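You operate a simulated robot arm through the tools that you are given. There is no shell and no other tool.

You run a simulated robot arm. Do the job below in one go: nothing can be reset, and whatever is moved stays where it is left.

## Task
Plug both panel looms into the channels that their tags name.
Fine: switch the controller box off first, seat the white plug and the yellow plug, then switch on: the display reads LINKED.

Only the result counts: the job must be done as asked and must still hold three seconds after the hand-in. Knocking over, shifting, dropping, spilling or breaking anything else fails it.

## Robot
A 6-joint arm with a two-finger parallel gripper, fixed in place. Base frame: the origin is on the floor under the middle of its stand, x ahead of it, y to its left, z up; the work surface is at about z = 0.75. Lengths are in m, angles in rad, forces in N, time in s.
With the tool pointing down near the work surface it reaches from about 0.44 to 0.86 m from the base axis. Its first joint turns from -2.007 to 2.007 rad. Payload 4.2 kg.
The tool frame sits at the grasp point between the pads (the TCP): z along the fingers, y along the line on which they close. The tips reach 0.023 m beyond it. Largest opening 0.094 m; finger width 0.038, thickness 0.01; the body of the gripper, 0.054 by 0.096 m, starts 0.039 m behind the TCP.
Orientation is that of the tool frame in the base frame, as [roll, pitch, yaw] about the fixed x, y, z axes, in that order (R = Rz(yaw) Ry(pitch) Rx(roll)). With the fingers straight down and closing along the base's y, the tool's x points along the base's -x, its y along +y and its z along -z.

## Interface
- The arm moves only by the tool drive_tool. Its argument "steps" is one flat list of numbers, 7 for each row, row after row: the opening in per cent of the stroke, from 0 (shut) to 100 (fully open), then the shift along the tool's x, y, z in units of 250 mm (1.0 is 250 mm), then the turn, a rotation vector about the tool's x, y, z in units of 90 degrees (1.0 is 90 degrees). In form: [grip, tx, ty, tz, ax, ay, az, grip, tx, ty, tz, ax, ay, az, ...]. A call has 1 to 20 rows; each row is the pose to reach, as a shift and turn from the pose commanded when the call began, along the tool's axes at that moment. A call with a number of a shift or a turn outside -1 to 1 is refused whole. Each row takes 0.2 s and may step no farther than 0.05 m and 0.15 rad from the row before; otherwise, or with a gripper value out of range, the whole call is refused. A pose out of reach is approached as far as the arm can. The call stops where the force on the tool passes 50 N (or 10 N more than at its start, if that is more) or the arm is blocked; 0.2 s more then pass. Each finger travels about 0.108 m/s and halts on what it meets, pressing with about 25 N; the grip force reading is that of the motor and also rises with nothing between the fingers. The clock runs only during rows and for 0.2 s after the last one: add rows that repeat a pose to give the fingers time. The reply holds the time, the measured pose of the TCP, the force on the tool along the base axes, the opening and the grip force, in the units named above and with some noise, with the torque about the TCP (base axes, N m) and any sound that the robot's microphone picked up.
- Cameras (640 x 400 px; columns grow to the right, rows downward): "scene" is fixed at [0.0523, 0.6508, 1.3867]; the picture's right is [-0.85, -0.52, 0.00], its down [-0.17, 0.28, -0.95] and it looks along [0.49, -0.81, -0.33] (base axes); focal length 340 px, centre (320, 200). "wrist" rides on the gripper at [0.086, 0.016, -0.075] in the tool frame; the picture's right is [-0.18, 0.98, 0.00], its down [-0.58, -0.11, -0.81] and it looks along [-0.79, -0.15, 0.59] (tool axes); focal length 243 px, centre (320, 200). There is no depth. A picture from a camera that has moved, and an enlarged one, comes with that camera's place and axes in the base frame and with its lens.
- camera(camera): a new picture of that camera. The clock stands still meanwhile.
- lift_body(by): slides the trunk up (or, below 0, down) by that many m; the arm rides with it, the base frame stays. It gives what a move gives, with no picture.
- close_up(camera, box): a new picture of the part [left, top, right, bottom] of that camera's present view, enlarged. The clock stands still meanwhile.
- finish_job(): hands the job in; it is judged then, once.

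Nothing tells you positions but the pictures and the camera data. Unless the task says otherwise, let go and move clear before handing in.

The tools are called after "Request:" as a command line: name --argument value ..., lists and objects as JSON in quotes. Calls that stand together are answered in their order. drive_tool: Moves the arm, as the interface text tells. Its arguments: {"type":"object","properties":{"steps":{"type":"array"}},"required":["steps"]} The other tools are called the same way: lift_body (by) moves the trunk up or down; camera (camera) takes a picture; close_up (camera, box) takes an enlarged picture of a part of a camera's view; finish_job () hands the job in.

At the start:

```text
clock: 0.0
tcp_pos: [0.5142, -0.3155, 1.1412]
tcp_rot: [3.141, 0.001, -3.141]
ft_force: [0.1, -1.2, -1.0]
torque: [0.02, -0.02, 0.0]
grip_width: 0.0941
gripper_force: 0.1
trunk travel left (down, up): [-0.7, 0.29]
```

scene: 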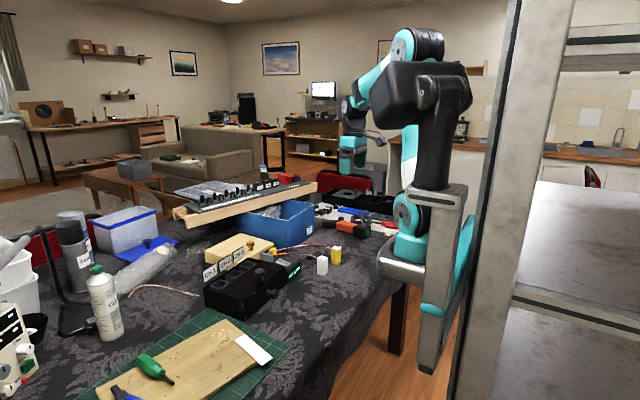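
wrist: 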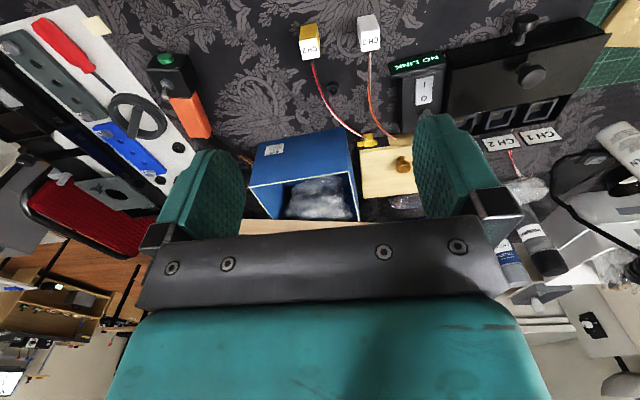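

I see a black controller box with a "NO LINK" display and an I/0 rocker, plus a white plug and a yellow plug on thin leads. I'll take enlarged pictures first to locate everything.

Request:
close_up --camera "scene" --box '[190, 220, 350, 320]'

Request:
close_up --camera "wrist" --box '[280, 0, 440, 100]'

Request:
close_up --camera "wrist" --box '[380, 0, 620, 150]'

```text
4.00 times, centred on (270, 270) of scene
camera zoom: at [0.0523, 0.6508, 1.3867], right [-0.85, -0.52, 0.0], down [-0.17, 0.28, -0.95], along [0.49, -0.81, -0.33], focal length 1358 px, centre (520, -80)
```

zoom: 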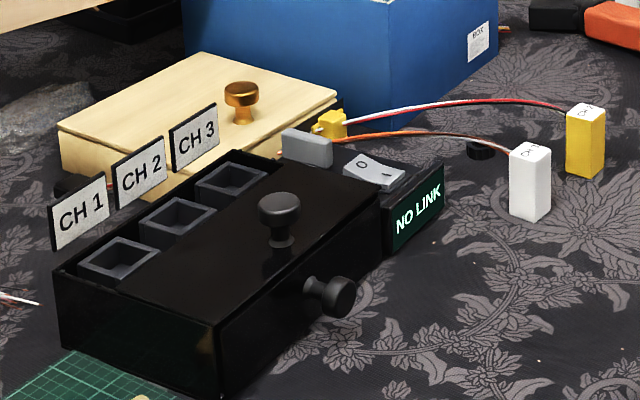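

```text
4.00 times, centred on (360, 50) of wrist
camera zoom: at [0.4282, -0.2983, 1.2156], right [0.18, 0.98, 0.0], down [0.58, -0.11, 0.81], along [0.79, -0.15, -0.59], focal length 970 px, centre (160, 800)
```

zoom: 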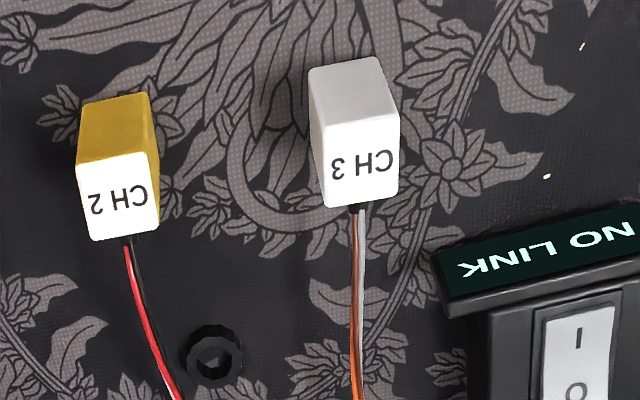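

```text
2.67 times, centred on (500, 75) of wrist
camera zoom: at [0.4282, -0.2983, 1.2156], right [0.18, 0.98, 0.0], down [0.58, -0.11, 0.81], along [0.79, -0.15, -0.59], focal length 647 px, centre (-160, 533)
```

zoom: 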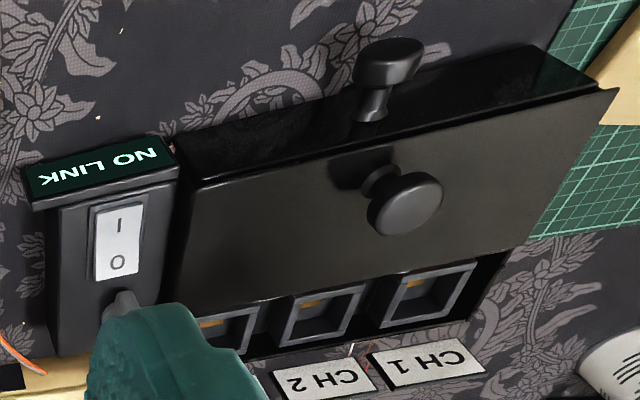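

The white plug's tag reads CH 3 and the yellow plug's reads CH 2. The sockets face up at about x 0.766, y 0.055 / -0.01 / -0.07. I'll move the arm left above the box for a better look at the sockets and the switch.

Request:
drive_tool --steps '[100, 0, 0.18, 0, 0, 0, 0, 100, 0, 0.36, 0, 0, 0, 0, 100, 0, 0.54, 0, 0, 0, 0, 100, 0, 0.72, 0, 0, 0, 0, 100, 0, 0.9, 0, 0, 0, 0, 100, 0, 0.9, 0, 0, 0, 0]'

Request:
camera --camera "wrist"

Request:
camera --camera "scene"

```text
clock: 1.4
tcp_pos: [0.5136, -0.0892, 1.1418]
tcp_rot: [-3.14, -0.001, 3.14]
ft_force: [-0.4, -0.1, 0.1]
torque: [0.03, 0.0, 0.04]
grip_width: 0.0941
gripper_force: 0.0
trunk travel left (down, up): [-0.7, 0.29]
```

```text
taken
camera wrist: at [0.4273, -0.0722, 1.216], right [0.19, 0.98, 0.0], down [0.58, -0.11, 0.81], along [0.79, -0.15, -0.59], focal length 243 px, centre (320, 200)
```

wrist: 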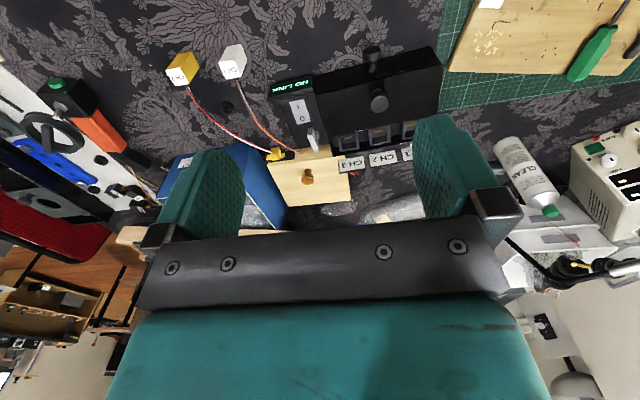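

```text
taken
```

scene: 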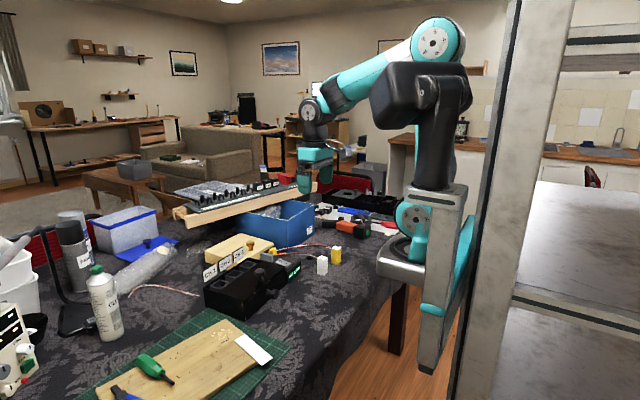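

Request:
close_up --camera "wrist" --box '[250, 40, 450, 165]'

Request:
close_up --camera "wrist" --box '[250, 70, 346, 130]'

Request:
close_up --camera "wrist" --box '[320, 100, 432, 170]'

Request:
close_up --camera "wrist" --box '[150, 30, 262, 100]'

Request:
close_up --camera "wrist" --box '[230, 110, 358, 190]'

Request:
close_up --camera "scene" --box '[238, 240, 302, 280]'

Request:
close_up --camera "scene" --box '[200, 250, 264, 290]'

Request:
close_up --camera "scene" --box '[290, 235, 354, 275]'

```text
3.20 times, centred on (350, 102) of wrist
camera zoom: at [0.4273, -0.0722, 1.216], right [0.19, 0.98, 0.0], down [0.58, -0.11, 0.81], along [0.79, -0.15, -0.59], focal length 776 px, centre (224, 512)
```

zoom: 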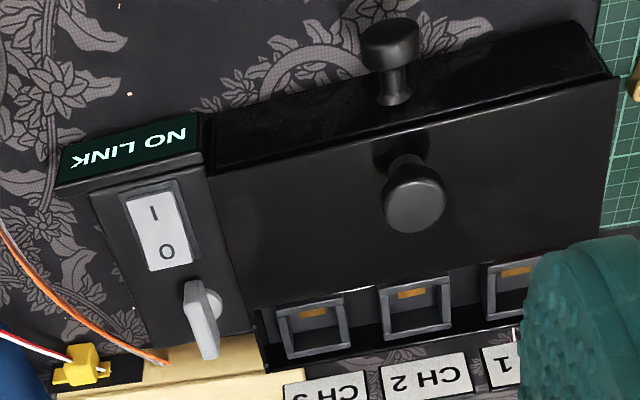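

```text
6.67 times, centred on (298, 100) of wrist
camera zoom: at [0.4273, -0.0722, 1.216], right [0.19, 0.98, 0.0], down [0.58, -0.11, 0.81], along [0.79, -0.15, -0.59], focal length 1618 px, centre (467, 867)
```

zoom: 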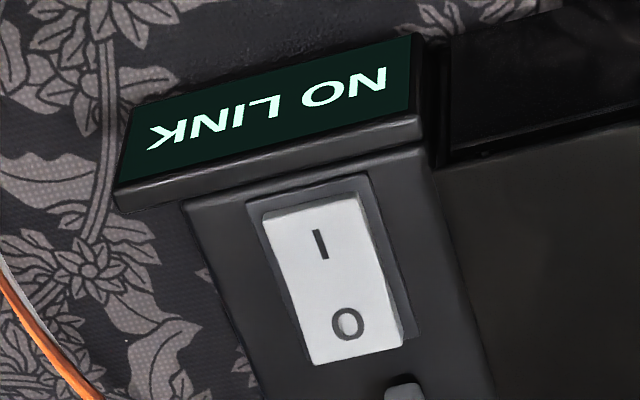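

```text
5.71 times, centred on (376, 135) of wrist
camera zoom: at [0.4273, -0.0722, 1.216], right [0.19, 0.98, 0.0], down [0.58, -0.11, 0.81], along [0.79, -0.15, -0.59], focal length 1386 px, centre (0, 571)
```

zoom: 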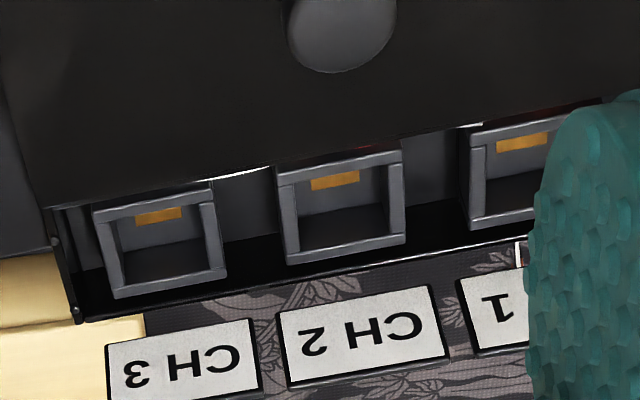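

```text
5.71 times, centred on (206, 65) of wrist
camera zoom: at [0.4273, -0.0722, 1.216], right [0.19, 0.98, 0.0], down [0.58, -0.11, 0.81], along [0.79, -0.15, -0.59], focal length 1386 px, centre (971, 971)
```

zoom: 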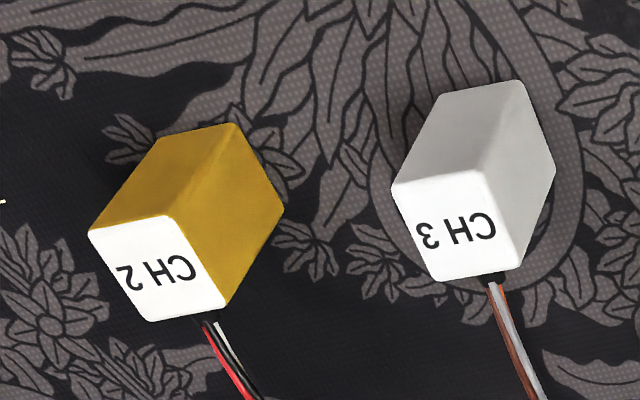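

```text
5.00 times, centred on (294, 150) of wrist
camera zoom: at [0.4273, -0.0722, 1.216], right [0.19, 0.98, 0.0], down [0.58, -0.11, 0.81], along [0.79, -0.15, -0.59], focal length 1213 px, centre (450, 450)
```

zoom: 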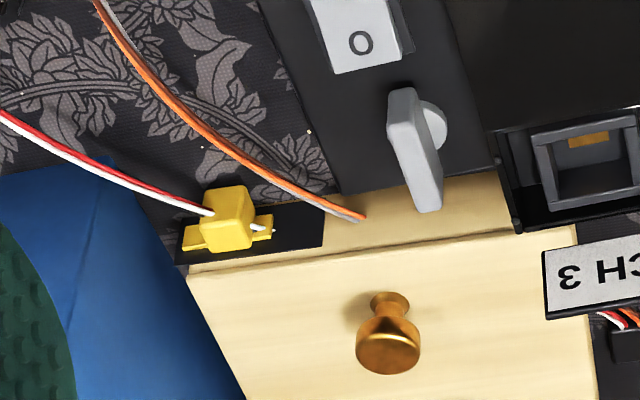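

```text
10.00 times, centred on (270, 260) of scene
camera zoom: at [0.0523, 0.6508, 1.3867], right [-0.85, -0.52, 0.0], down [-0.17, 0.28, -0.95], along [0.49, -0.81, -0.33], focal length 3396 px, centre (820, -400)
```

zoom: 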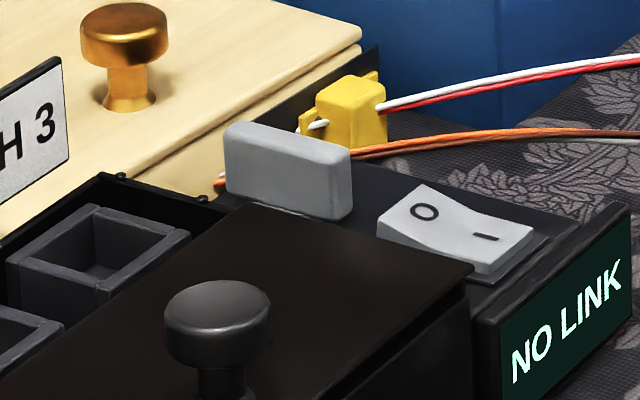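

```text
10.00 times, centred on (232, 270) of scene
camera zoom: at [0.0523, 0.6508, 1.3867], right [-0.85, -0.52, 0.0], down [-0.17, 0.28, -0.95], along [0.49, -0.81, -0.33], focal length 3396 px, centre (1200, -500)
```

zoom: 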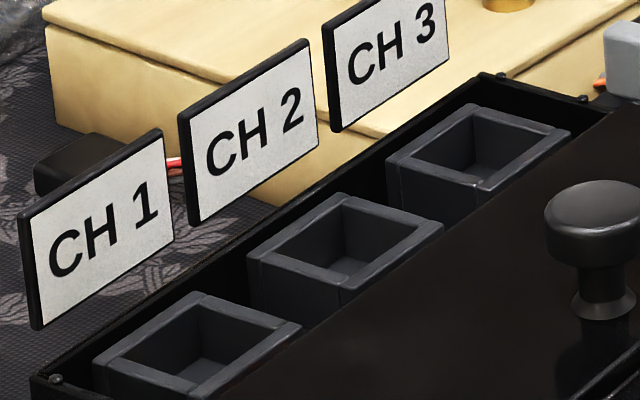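

```text
10.00 times, centred on (322, 255) of scene
camera zoom: at [0.0523, 0.6508, 1.3867], right [-0.85, -0.52, 0.0], down [-0.17, 0.28, -0.95], along [0.49, -0.81, -0.33], focal length 3396 px, centre (300, -350)
```

zoom: 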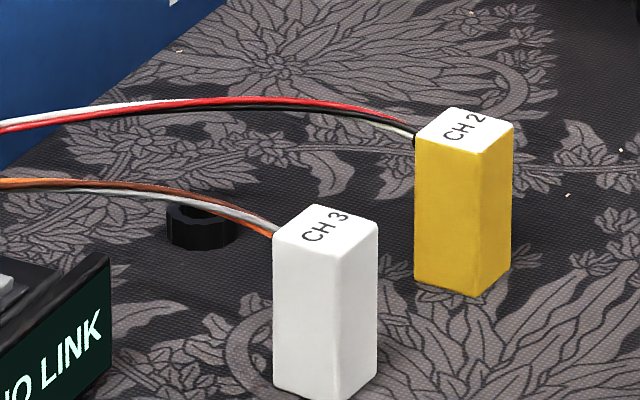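

The rocker's I end (near the base) is pressed in, so it is ON; its 0 end sits at about (0.705, -0.160, 0.805). The box is turned about +0.08 rad. I'll shut the fingers, turn the tool about 90° so the tips are narrow along x, and hover above the 0 end.

Request:
drive_tool --steps '[0, -0.065, -0.0236, 0.064, 0, 0, 0.079, 0, -0.13, -0.0472, 0.128, 0, 0, 0.158, 0, -0.195, -0.0708, 0.192, 0, 0, 0.237, 0, -0.26, -0.0943, 0.256, 0, 0, 0.316, 0, -0.325, -0.118, 0.32, 0, 0, 0.395, 0, -0.39, -0.1415, 0.384, 0, 0, 0.4745, 0, -0.455, -0.165, 0.448, 0, 0, 0.5535, 0, -0.52, -0.189, 0.511, 0, 0, 0.6325, 0, -0.585, -0.212, 0.575, 0, 0, 0.712, 0, -0.65, -0.236, 0.639, 0, 0, 0.791, 0, -0.715, -0.2595, 0.703, 0, 0, 0.87, 0, -0.78, -0.283, 0.767, 0, 0, 0.949, 0, -0.78, -0.283, 0.767, 0, 0, 0.949]'

Request:
camera --camera "wrist"

Request:
close_up --camera "scene" --box '[200, 200, 360, 300]'

```text
clock: 4.2
tcp_pos: [0.7087, -0.1609, 0.9482]
tcp_rot: [-3.141, 0.001, 1.649]
ft_force: [0.1, 0.5, 0.1]
torque: [-0.02, 0.02, 0.03]
grip_width: 0.0
gripper_force: 25.3
trunk travel left (down, up): [-0.7, 0.29]
```

```text
taken
camera wrist: at [0.7187, -0.0723, 1.0235], right [0.99, -0.11, 0.0], down [-0.06, -0.59, 0.81], along [-0.09, -0.8, -0.59], focal length 243 px, centre (320, 200)
```

wrist: 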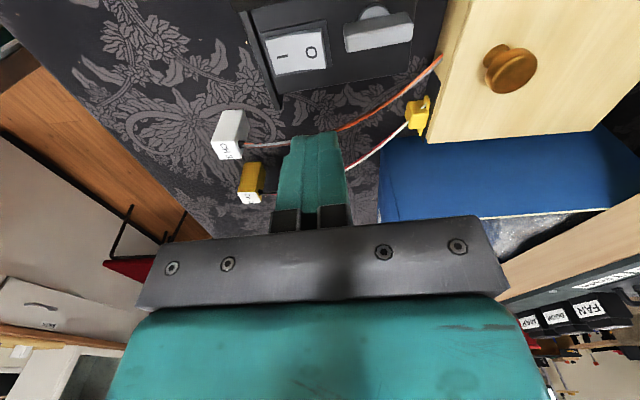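

```text
4.00 times, centred on (280, 250) of scene
camera zoom: at [0.0523, 0.6508, 1.3867], right [-0.85, -0.52, 0.0], down [-0.17, 0.28, -0.95], along [0.49, -0.81, -0.33], focal length 1358 px, centre (480, 0)
```

zoom: 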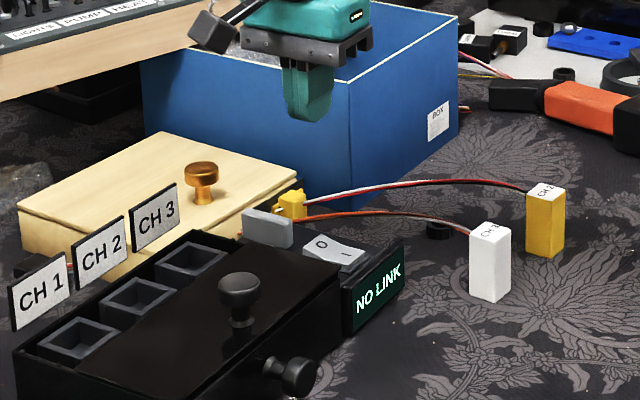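

Request:
close_up --camera "wrist" --box '[230, 0, 470, 150]'

Request:
close_up --camera "wrist" --box '[190, 90, 350, 210]'

```text
2.67 times, centred on (350, 75) of wrist
camera zoom: at [0.7187, -0.0723, 1.0235], right [0.99, -0.11, 0.0], down [-0.06, -0.59, 0.81], along [-0.09, -0.8, -0.59], focal length 647 px, centre (240, 533)
```

zoom: 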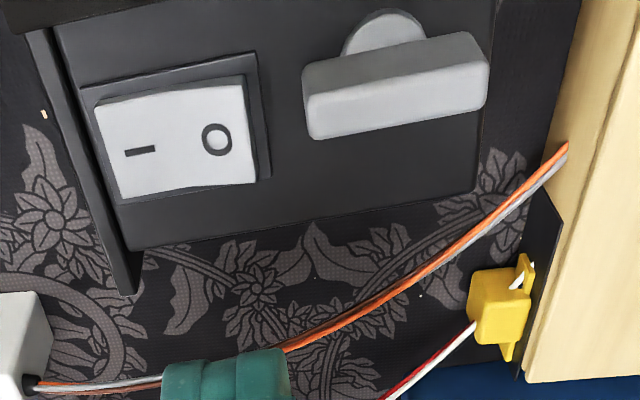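

```text
3.33 times, centred on (270, 150) of wrist
camera zoom: at [0.7187, -0.0723, 1.0235], right [0.99, -0.11, 0.0], down [-0.06, -0.59, 0.81], along [-0.09, -0.8, -0.59], focal length 809 px, centre (487, 367)
```

zoom: 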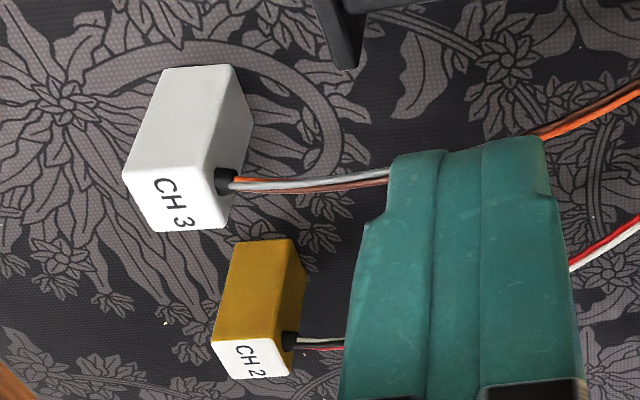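

The 0 end's edge is at x ≈ 0.711 and the lever starts at x ≈ 0.728, so the tips fit. I'll lower to just above the rocker and check.

Request:
drive_tool --steps '[0, 0, -0.018, 0.15, 0, 0, 0, 0, 0, -0.018, 0.3, 0, 0, 0, 0, 0, -0.018, 0.42, 0, 0, 0, 0, 0, -0.018, 0.42, 0, 0, 0]'

Request:
close_up --camera "scene" --box '[238, 230, 318, 280]'

Request:
camera --camera "wrist"

```text
clock: 5.2
tcp_pos: [0.7039, -0.1612, 0.8445]
tcp_rot: [3.141, -0.001, 1.652]
ft_force: [0.0, 0.7, -0.6]
torque: [0.01, 0.03, -0.02]
grip_width: 0.0
gripper_force: 25.2
trunk travel left (down, up): [-0.7, 0.29]
```

```text
8.00 times, centred on (278, 255) of scene
camera zoom: at [0.0523, 0.6508, 1.3867], right [-0.85, -0.52, 0.0], down [-0.17, 0.28, -0.95], along [0.49, -0.81, -0.33], focal length 2717 px, centre (656, -240)
```

zoom: 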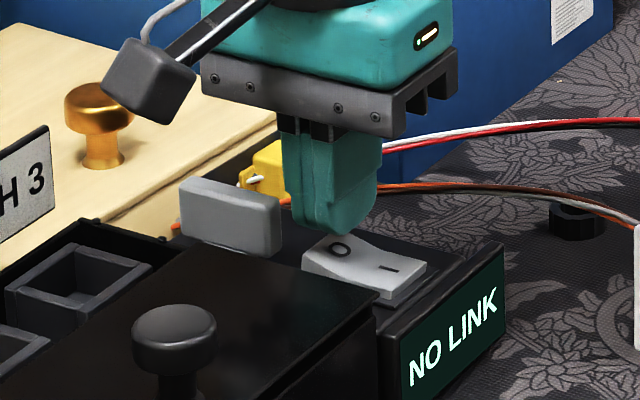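

```text
taken
camera wrist: at [0.7139, -0.0727, 0.9183], right [0.99, -0.11, 0.0], down [-0.06, -0.59, 0.81], along [-0.08, -0.8, -0.59], focal length 243 px, centre (320, 200)
```

wrist: 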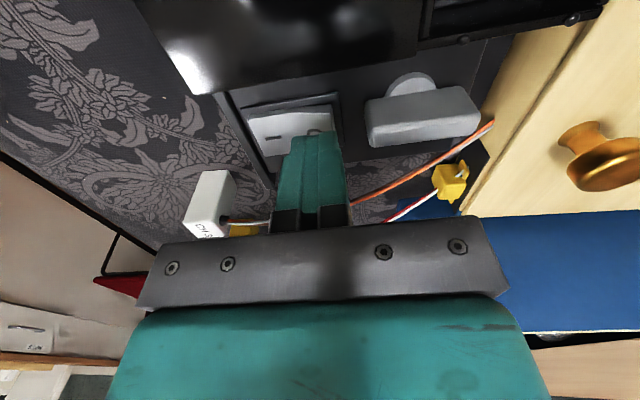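

The tips are right above the 0 end. I'll press down in small steps.

Request:
drive_tool --steps '[0, 0, 0, 0.02, 0, 0, 0, 0, 0, 0, 0.036, 0, 0, 0, 0, 0, 0, 0.048, 0, 0, 0, 0, 0, 0, 0.06, 0, 0, 0, 0, 0, 0, 0.072, 0, 0, 0, 0, 0, 0, 0.084, 0, 0, 0, 0, 0, 0, 0.096, 0, 0, 0]'

Request:
close_up --camera "scene" --box '[238, 230, 318, 280]'

```text
clock: 6.5
tcp_pos: [0.7049, -0.1616, 0.8312]
tcp_rot: [3.138, 0.0, 1.65]
ft_force: [-14.8, 2.3, 33.8]
torque: [0.12, 0.7, -0.02]
grip_width: 0.0
gripper_force: 25.0
trunk travel left (down, up): [-0.7, 0.29]
stopped in row 6: the force on the tool passed its limit at 56 N (the readings are from after the stop); the commanded pose is now the measured one
```

```text
8.00 times, centred on (278, 255) of scene
camera zoom: at [0.0523, 0.6508, 1.3867], right [-0.85, -0.52, 0.0], down [-0.17, 0.28, -0.95], along [0.49, -0.81, -0.33], focal length 2717 px, centre (656, -240)
```

zoom: 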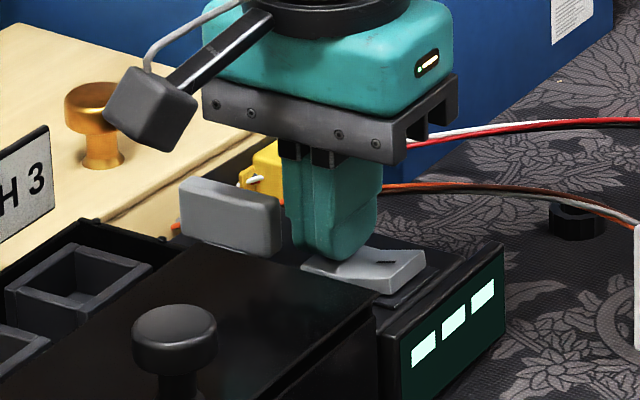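

The display now shows dashes and the rocker looks tipped to 0. I'll back straight up and check that it stays.

Request:
drive_tool --steps '[0, 0, 0, -0.05, 0, 0, 0, 0, 0, 0, -0.2, 0, 0, 0, 0, 0, 0, -0.4, 0, 0, 0, 0, 0, 0, -0.56, 0, 0, 0, 0, 0, 0, -0.56, 0, 0, 0]'

Request:
close_up --camera "scene" --box '[200, 220, 360, 320]'

Request:
close_up --camera "scene" --box '[250, 240, 314, 280]'

Request:
camera --camera "wrist"

```text
clock: 7.7
tcp_pos: [0.7044, -0.161, 0.9701]
tcp_rot: [3.138, 0.0, 1.651]
ft_force: [-0.2, 0.0, 0.6]
torque: [-0.01, 0.04, 0.0]
grip_width: 0.0
gripper_force: 25.4
trunk travel left (down, up): [-0.7, 0.29]
```

```text
4.00 times, centred on (280, 270) of scene
camera zoom: at [0.0523, 0.6508, 1.3867], right [-0.85, -0.52, 0.0], down [-0.17, 0.28, -0.95], along [0.49, -0.81, -0.33], focal length 1358 px, centre (480, -80)
```

zoom: 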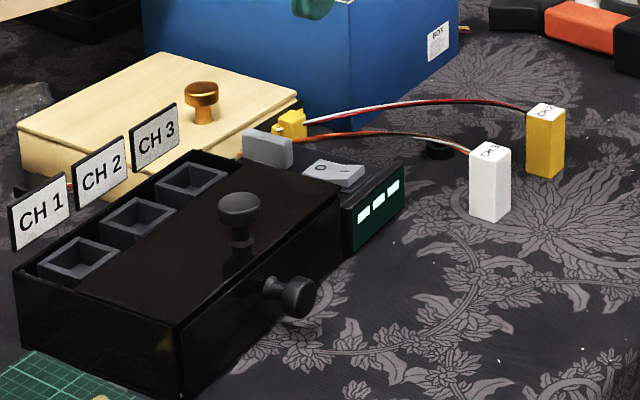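

```text
10.00 times, centred on (282, 260) of scene
camera zoom: at [0.0523, 0.6508, 1.3867], right [-0.85, -0.52, 0.0], down [-0.17, 0.28, -0.95], along [0.49, -0.81, -0.33], focal length 3396 px, centre (700, -400)
```

zoom: 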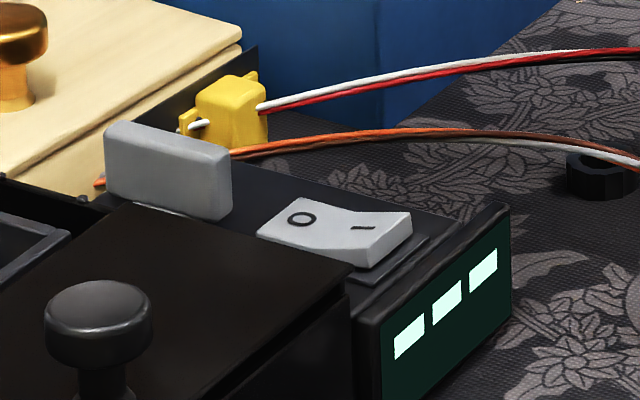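

```text
taken
camera wrist: at [0.7147, -0.0732, 1.0436], right [0.99, -0.11, 0.0], down [-0.07, -0.59, 0.81], along [-0.08, -0.8, -0.59], focal length 243 px, centre (320, 200)
```

wrist: 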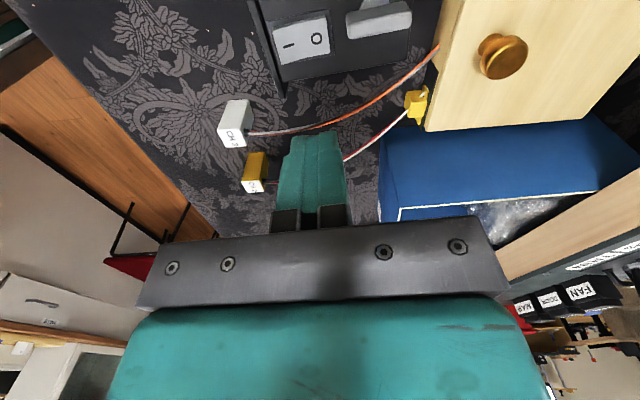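

The rocker is off. Before moving plugs I want to see the yellow clip that holds the yellow lead, and how the leads run.

Request:
close_up --camera "wrist" --box '[370, 60, 466, 120]'

Request:
close_up --camera "scene" --box '[258, 238, 290, 258]'

Request:
close_up --camera "wrist" --box '[320, 0, 480, 100]'

```text
6.67 times, centred on (418, 90) of wrist
camera zoom: at [0.7147, -0.0732, 1.0436], right [0.99, -0.11, 0.0], down [-0.07, -0.59, 0.81], along [-0.08, -0.8, -0.59], focal length 1618 px, centre (-333, 933)
```

zoom: 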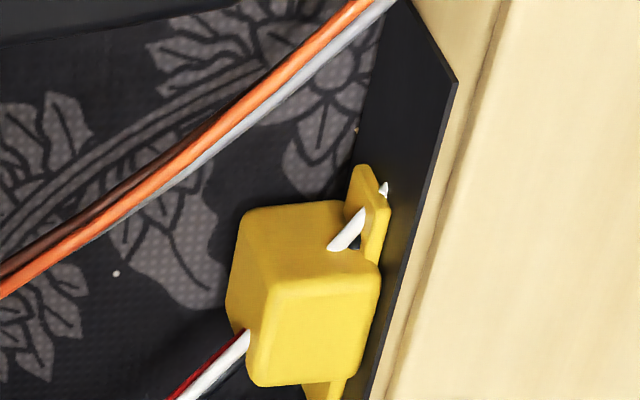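

```text
16.00 times, centred on (274, 248) of scene
camera zoom: at [0.0523, 0.6508, 1.3867], right [-0.85, -0.52, 0.0], down [-0.17, 0.28, -0.95], along [0.49, -0.81, -0.33], focal length 5434 px, centre (1056, -568)
```

zoom: 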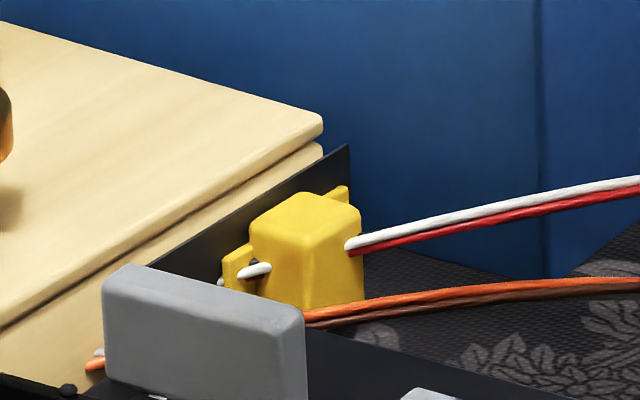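

```text
4.00 times, centred on (400, 50) of wrist
camera zoom: at [0.7147, -0.0732, 1.0436], right [0.99, -0.11, 0.0], down [-0.07, -0.59, 0.81], along [-0.08, -0.8, -0.59], focal length 970 px, centre (0, 800)
```

zoom: 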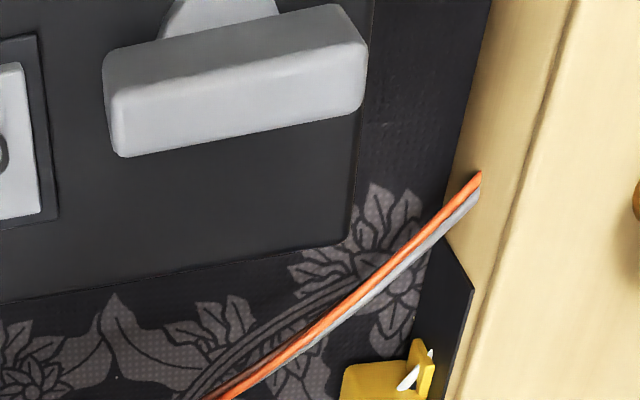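

The yellow block is a fixed lead anchor on a bracket, so both leads simply run from roots near the wooden box. Next I'll turn the tool back and look at the two plugs from the base side to measure their pose.

Request:
drive_tool --steps '[0, -0.0408, -0.0716, -0.03, 0, 0, -0.0791, 0, -0.0815, -0.1432, -0.06, 0, 0, -0.158, 0, -0.122, -0.215, -0.09, 0, 0, -0.237, 0, -0.163, -0.286, -0.12, 0, 0, -0.316, 50, -0.204, -0.358, -0.12, 0, 0, -0.395, 50, -0.2445, -0.4295, -0.12, 0, 0, -0.4745, 50, -0.285, -0.501, -0.12, 0, 0, -0.5535, 50, -0.326, -0.573, -0.12, 0, 0, -0.6325, 50, -0.367, -0.644, -0.12, 0, 0, -0.712, 50, -0.4075, -0.716, -0.12, 0, 0, -0.791, 50, -0.448, -0.7875, -0.12, 0, 0, -0.87, 50, -0.489, -0.859, -0.12, 0, 0, -0.949, 50, -0.489, -0.859, -0.12, 0, 0, -0.949]'

Request:
camera --camera "wrist"

```text
clock: 10.5
tcp_pos: [0.5001, -0.3008, 0.9976]
tcp_rot: [-3.141, 0.004, -3.139]
ft_force: [-0.9, -0.1, 0.0]
torque: [0.04, -0.01, 0.03]
grip_width: 0.0469
gripper_force: 0.1
trunk travel left (down, up): [-0.7, 0.29]
```

```text
taken
camera wrist: at [0.4144, -0.2833, 1.0723], right [0.18, 0.98, 0.0], down [0.58, -0.11, 0.81], along [0.8, -0.15, -0.59], focal length 243 px, centre (320, 200)
```

wrist: 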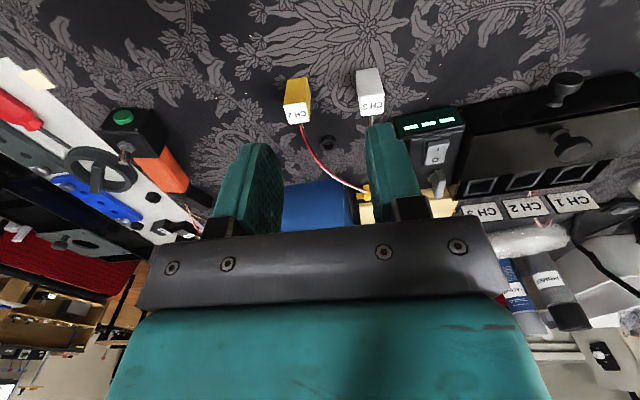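

Request:
close_up --camera "wrist" --box '[336, 55, 416, 130]'

Request:
close_up --camera "wrist" --box '[264, 65, 344, 140]'

Request:
close_up --camera "scene" --box '[300, 245, 350, 285]'

```text
5.33 times, centred on (376, 92) of wrist
camera zoom: at [0.4144, -0.2833, 1.0723], right [0.18, 0.98, 0.0], down [0.58, -0.11, 0.81], along [0.8, -0.15, -0.59], focal length 1294 px, centre (21, 773)
```

zoom: 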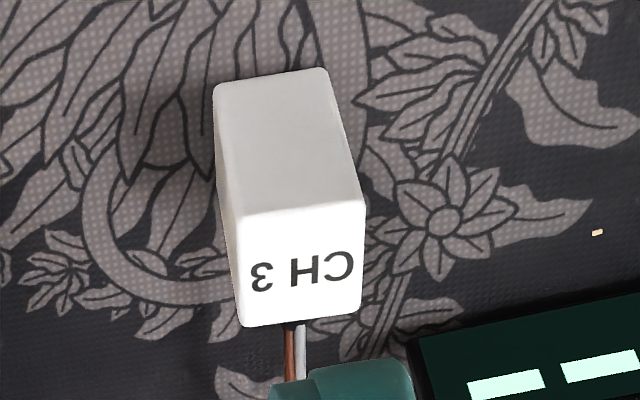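

```text
5.33 times, centred on (304, 102) of wrist
camera zoom: at [0.4144, -0.2833, 1.0723], right [0.18, 0.98, 0.0], down [0.58, -0.11, 0.81], along [0.8, -0.15, -0.59], focal length 1294 px, centre (405, 720)
```

zoom: 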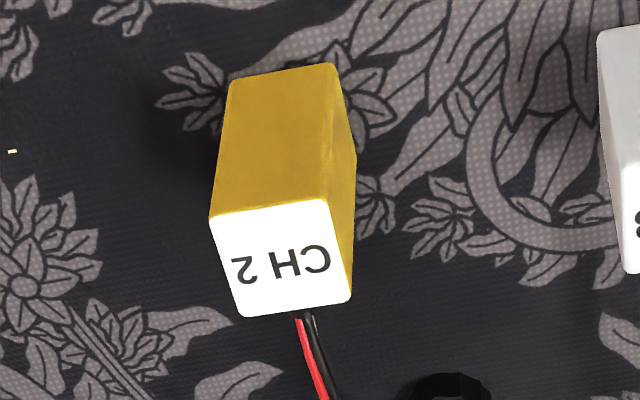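

```text
10.00 times, centred on (325, 265) of scene
camera zoom: at [0.0523, 0.6508, 1.3867], right [-0.85, -0.52, 0.0], down [-0.17, 0.28, -0.95], along [0.49, -0.81, -0.33], focal length 3396 px, centre (270, -450)
```

zoom: 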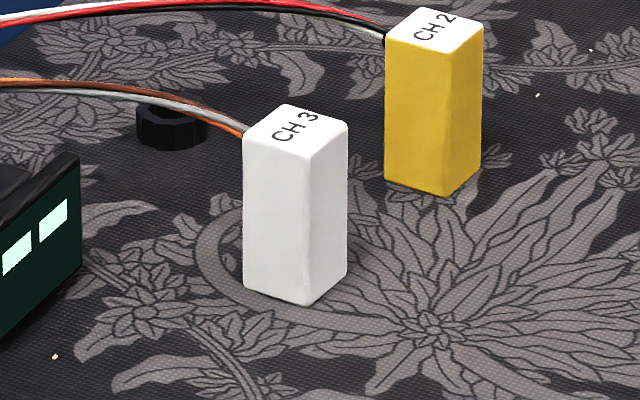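

The white plug is about 0.028 m square and 0.055 m tall, centred at (0.593, -0.253); the yellow one is at (0.589, -0.346). Both stand almost square to the base. Now I'll look at the sockets from above to measure them.

Request:
drive_tool --steps '[50, -0.105, 0.125, 0, 0, 0, 0, 50, -0.21, 0.25, 0, 0, 0, 0, 50, -0.315, 0.375, 0, 0, 0, 0, 50, -0.42, 0.5, 0, 0, 0, 0, 50, -0.525, 0.625, 0, 0, 0, 0, 50, -0.63, 0.75, 0, 0, 0, 0, 50, -0.735, 0.875, 0, 0, 0, 0, 50, -0.84, 1.0, 0, 0, 0, 0, 50, -0.84, 1.0, 0, 0, 0, 0]'

Request:
camera --camera "wrist"

```text
clock: 12.5
tcp_pos: [0.713, -0.0512, 0.9999]
tcp_rot: [-3.141, 0.003, -3.14]
ft_force: [-0.5, 0.1, 0.6]
torque: [0.0, 0.02, -0.01]
grip_width: 0.0469
gripper_force: 0.1
trunk travel left (down, up): [-0.7, 0.29]
```

```text
taken
camera wrist: at [0.6252, -0.0334, 1.0733], right [0.18, 0.98, 0.0], down [0.58, -0.11, 0.81], along [0.79, -0.15, -0.59], focal length 243 px, centre (320, 200)
```

wrist: 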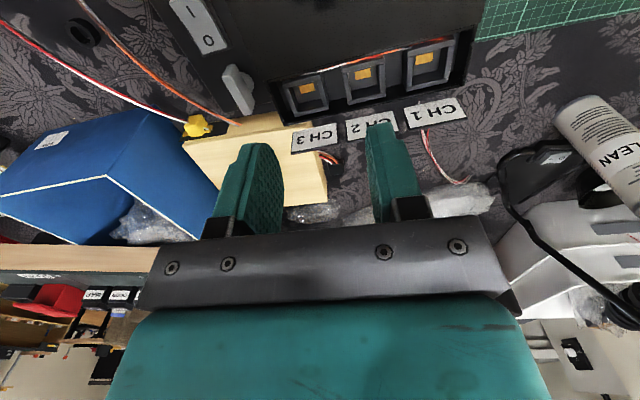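

Request:
close_up --camera "wrist" --box '[260, 20, 420, 120]'

Request:
close_up --camera "wrist" --box '[400, 20, 496, 140]'

Request:
close_up --camera "wrist" --box '[270, 90, 430, 190]'

```text
4.00 times, centred on (340, 70) of wrist
camera zoom: at [0.6252, -0.0334, 1.0733], right [0.18, 0.98, 0.0], down [0.58, -0.11, 0.81], along [0.79, -0.15, -0.59], focal length 970 px, centre (240, 720)
```

zoom: 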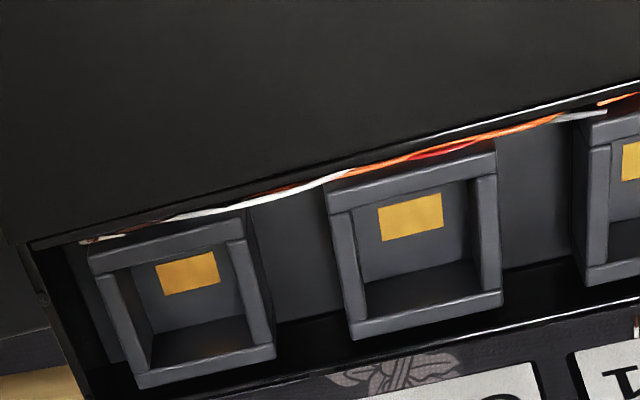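

```text
3.33 times, centred on (448, 80) of wrist
camera zoom: at [0.6252, -0.0334, 1.0733], right [0.18, 0.98, 0.0], down [0.58, -0.11, 0.81], along [0.79, -0.15, -0.59], focal length 809 px, centre (-107, 600)
```

zoom: 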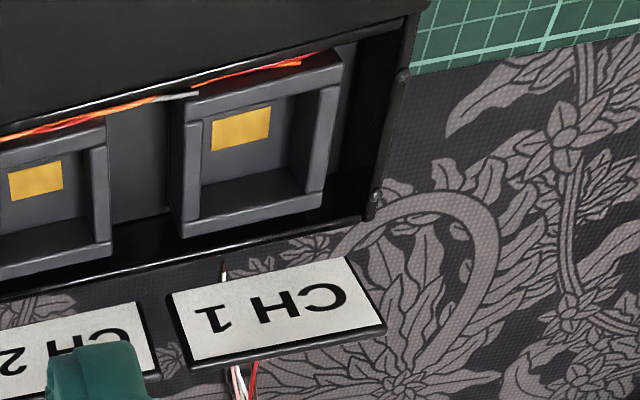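

```text
4.00 times, centred on (350, 140) of wrist
camera zoom: at [0.6252, -0.0334, 1.0733], right [0.18, 0.98, 0.0], down [0.58, -0.11, 0.81], along [0.79, -0.15, -0.59], focal length 970 px, centre (200, 440)
```

zoom: 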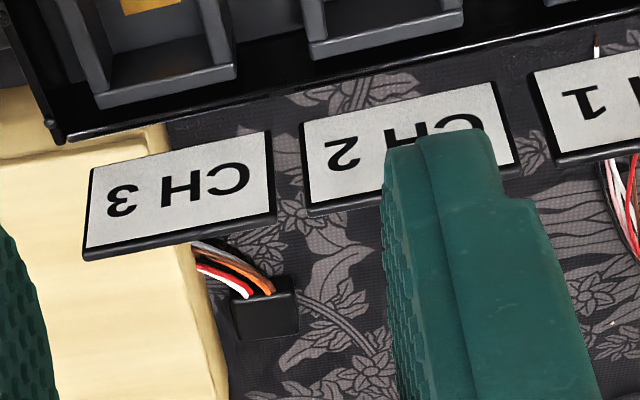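

Request:
close_up --camera "wrist" --box '[270, 60, 366, 120]'

Request:
close_up --camera "wrist" --box '[330, 40, 426, 100]'

Request:
close_up --camera "wrist" --box '[390, 20, 486, 80]'

Request:
close_up --camera "scene" --box '[218, 256, 266, 286]'

```text
6.67 times, centred on (318, 90) of wrist
camera zoom: at [0.6252, -0.0334, 1.0733], right [0.18, 0.98, 0.0], down [0.58, -0.11, 0.81], along [0.79, -0.15, -0.59], focal length 1618 px, centre (333, 933)
```

zoom: 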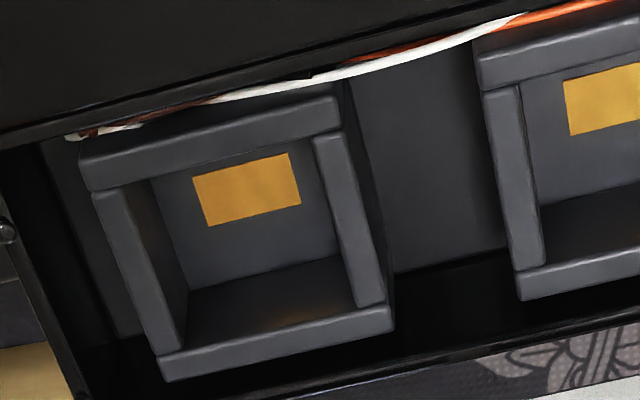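

```text
6.67 times, centred on (378, 70) of wrist
camera zoom: at [0.6252, -0.0334, 1.0733], right [0.18, 0.98, 0.0], down [0.58, -0.11, 0.81], along [0.79, -0.15, -0.59], focal length 1618 px, centre (-67, 1067)
```

zoom: 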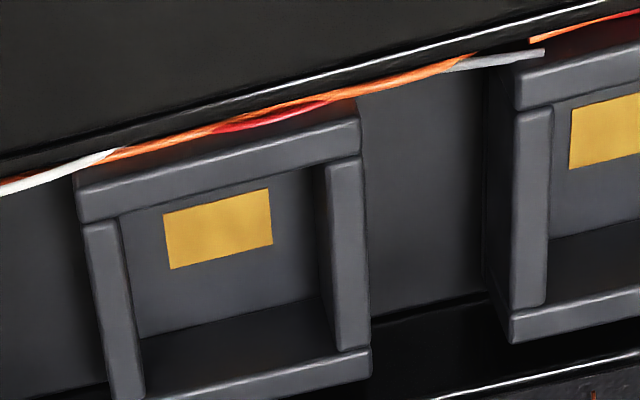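

```text
6.67 times, centred on (438, 50) of wrist
camera zoom: at [0.6252, -0.0334, 1.0733], right [0.18, 0.98, 0.0], down [0.58, -0.11, 0.81], along [0.79, -0.15, -0.59], focal length 1618 px, centre (-467, 1200)
```

zoom: 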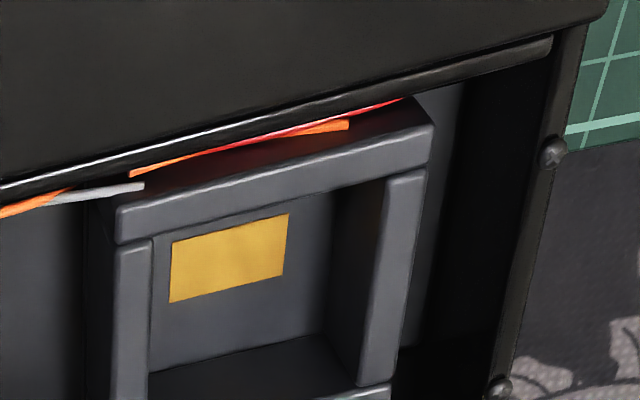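

```text
13.33 times, centred on (242, 271) of scene
camera zoom: at [0.0523, 0.6508, 1.3867], right [-0.85, -0.52, 0.0], down [-0.17, 0.28, -0.95], along [0.49, -0.81, -0.33], focal length 4528 px, centre (1360, -747)
```

zoom: 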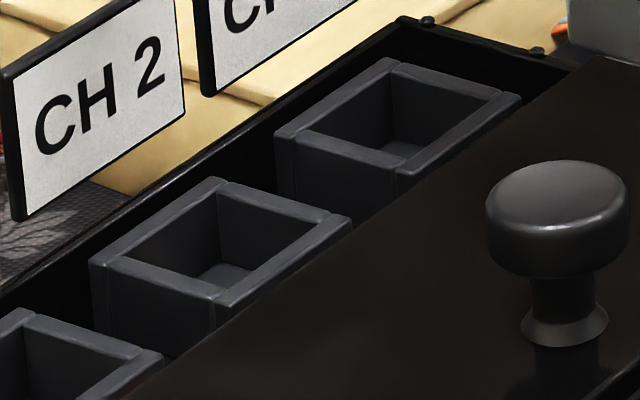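

CH3's socket is centred near (0.776, -0.077) and CH2's near (0.771, -0.011), with rims at z ≈ 0.811, openings of about 0.032 m and a yaw of about 0.07. Now I'll go above the white plug.

Request:
drive_tool --steps '[50, 0.08, -0.1345, 0, 0, 0, 0.003, 50, 0.16, -0.269, 0, 0, 0, 0.006, 50, 0.24, -0.4035, 0, 0, 0, 0.009, 50, 0.32, -0.538, 0, 0, 0, 0.012, 50, 0.4, -0.6725, 0.1, 0, 0, 0.015, 50, 0.475, -0.807, 0.25, 0, 0, 0.016, 50, 0.475, -0.807, 0.42, 0, 0, 0.016, 50, 0.475, -0.807, 0.56, 0, 0, 0.016, 50, 0.475, -0.807, 0.56, 0, 0, 0.016]'

Request:
camera --camera "wrist"

Request:
close_up --camera "scene" --box '[275, 220, 371, 280]'

```text
refused: row 6 steps farther than a row can; nothing moved
```

```text
taken
camera wrist: at [0.6252, -0.0334, 1.0733], right [0.18, 0.98, 0.0], down [0.58, -0.11, 0.81], along [0.79, -0.15, -0.59], focal length 243 px, centre (320, 200)
```

wrist: 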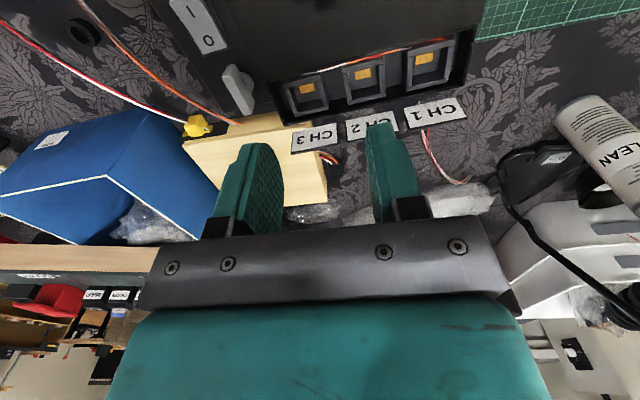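

```text
6.67 times, centred on (323, 250) of scene
camera zoom: at [0.0523, 0.6508, 1.3867], right [-0.85, -0.52, 0.0], down [-0.17, 0.28, -0.95], along [0.49, -0.81, -0.33], focal length 2264 px, centre (300, -133)
```

zoom: 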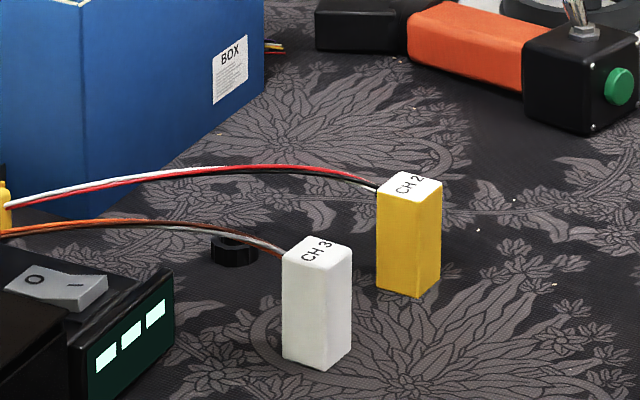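

One row was too long, so I'm resending the move with smaller steps.

Request:
drive_tool --steps '[50, 0.079, -0.1353, 0, 0, 0, 0.003, 50, 0.157, -0.2707, 0, 0, 0, 0.006, 50, 0.236, -0.406, 0, 0, 0, 0.009, 50, 0.315, -0.541, 0, 0, 0, 0.012, 50, 0.393, -0.6767, 0.06, 0, 0, 0.015, 50, 0.472, -0.812, 0.12, 0, 0, 0.016, 50, 0.472, -0.812, 0.28, 0, 0, 0.016, 50, 0.472, -0.812, 0.42, 0, 0, 0.016, 50, 0.472, -0.812, 0.556, 0, 0, 0.016, 50, 0.472, -0.812, 0.556, 0, 0, 0.016]'

Request:
camera --camera "wrist"

Request:
close_up --camera "scene" --box '[275, 220, 371, 280]'

```text
clock: 14.7
tcp_pos: [0.5928, -0.2541, 0.8583]
tcp_rot: [3.14, 0.003, 3.115]
ft_force: [0.2, -0.6, -0.1]
torque: [0.02, 0.03, 0.02]
grip_width: 0.0471
gripper_force: 0.0
trunk travel left (down, up): [-0.7, 0.29]
```

```text
taken
camera wrist: at [0.5074, -0.2347, 0.9326], right [0.21, 0.98, 0.0], down [0.57, -0.12, 0.81], along [0.79, -0.17, -0.59], focal length 243 px, centre (320, 200)
```

wrist: 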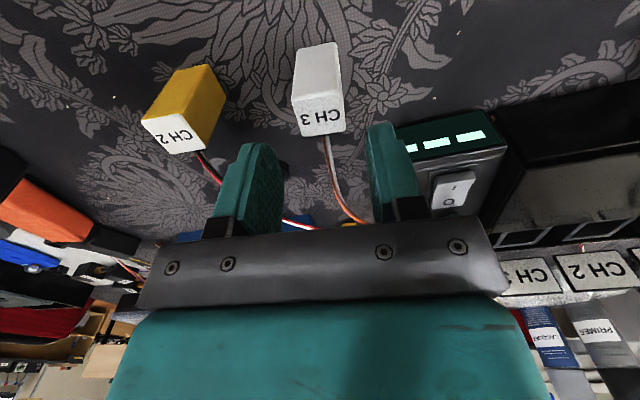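

```text
6.67 times, centred on (323, 250) of scene
camera zoom: at [0.0523, 0.6508, 1.3867], right [-0.85, -0.52, 0.0], down [-0.17, 0.28, -0.95], along [0.49, -0.81, -0.33], focal length 2264 px, centre (300, -133)
```

zoom: 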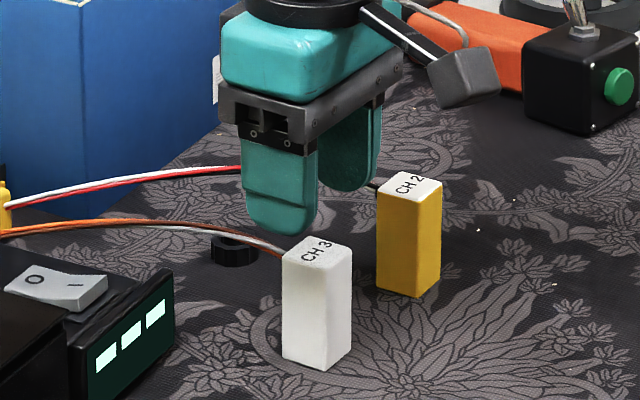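

The white plug is centred between the fingers. I'll descend so the tips take the top ~18 mm of the plug, then close.

Request:
drive_tool --steps '[50, 0, 0, 0.1, 0, 0, 0, 50, 0, 0, 0.192, 0, 0, 0, 50, 0, 0, 0.192, 0, 0, 0, 0, 0, 0, 0.192, 0, 0, 0, 0, 0, 0, 0.192, 0, 0, 0, 0, 0, 0, 0.192, 0, 0, 0]'

Request:
camera --camera "wrist"

Request:
close_up --camera "scene" --box '[275, 220, 371, 280]'

```text
clock: 16.1
tcp_pos: [0.5935, -0.2544, 0.8107]
tcp_rot: [3.141, 0.004, 3.116]
ft_force: [-0.4, -0.5, 0.2]
torque: [0.02, 0.0, -0.02]
grip_width: 0.0272
gripper_force: 25.3
trunk travel left (down, up): [-0.7, 0.29]
```

```text
taken
camera wrist: at [0.5076, -0.2348, 0.8851], right [0.21, 0.98, 0.0], down [0.58, -0.12, 0.81], along [0.79, -0.17, -0.59], focal length 243 px, centre (320, 200)
```

wrist: 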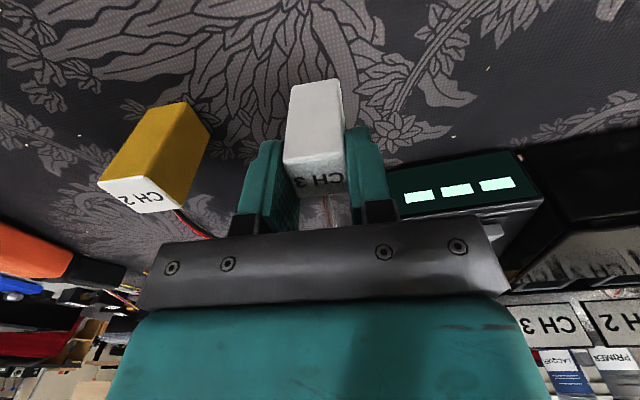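

```text
6.67 times, centred on (323, 250) of scene
camera zoom: at [0.0523, 0.6508, 1.3867], right [-0.85, -0.52, 0.0], down [-0.17, 0.28, -0.95], along [0.49, -0.81, -0.33], focal length 2264 px, centre (300, -133)
```

zoom: 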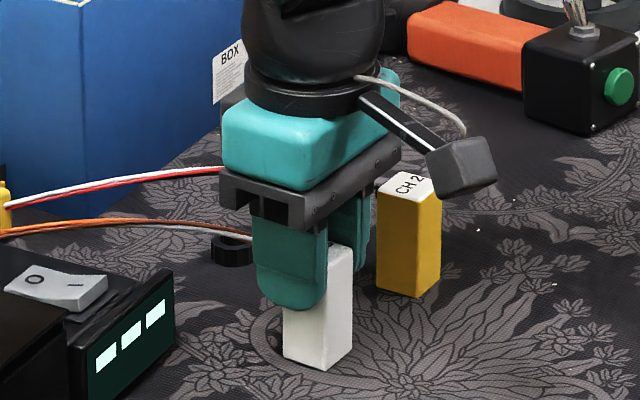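

Request:
close_up --camera "wrist" --box '[240, 70, 400, 230]'

Request:
close_up --camera "scene" --box '[300, 240, 348, 280]'

```text
2.50 times, centred on (320, 150) of wrist
camera zoom: at [0.5076, -0.2348, 0.8851], right [0.21, 0.98, 0.0], down [0.58, -0.12, 0.81], along [0.79, -0.17, -0.59], focal length 606 px, centre (320, 325)
```

zoom: 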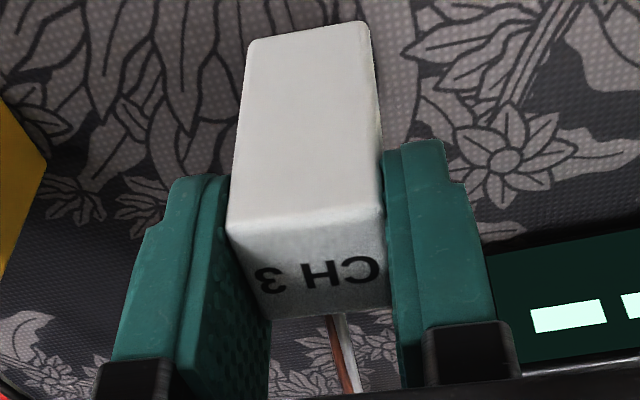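

```text
10.00 times, centred on (324, 260) of scene
camera zoom: at [0.0523, 0.6508, 1.3867], right [-0.85, -0.52, 0.0], down [-0.17, 0.28, -0.95], along [0.49, -0.81, -0.33], focal length 3396 px, centre (280, -400)
```

zoom: 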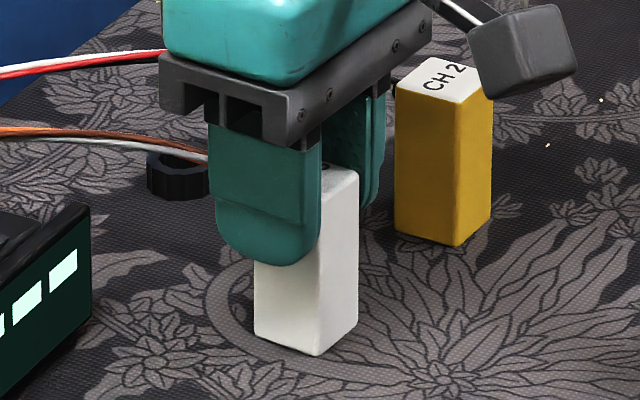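

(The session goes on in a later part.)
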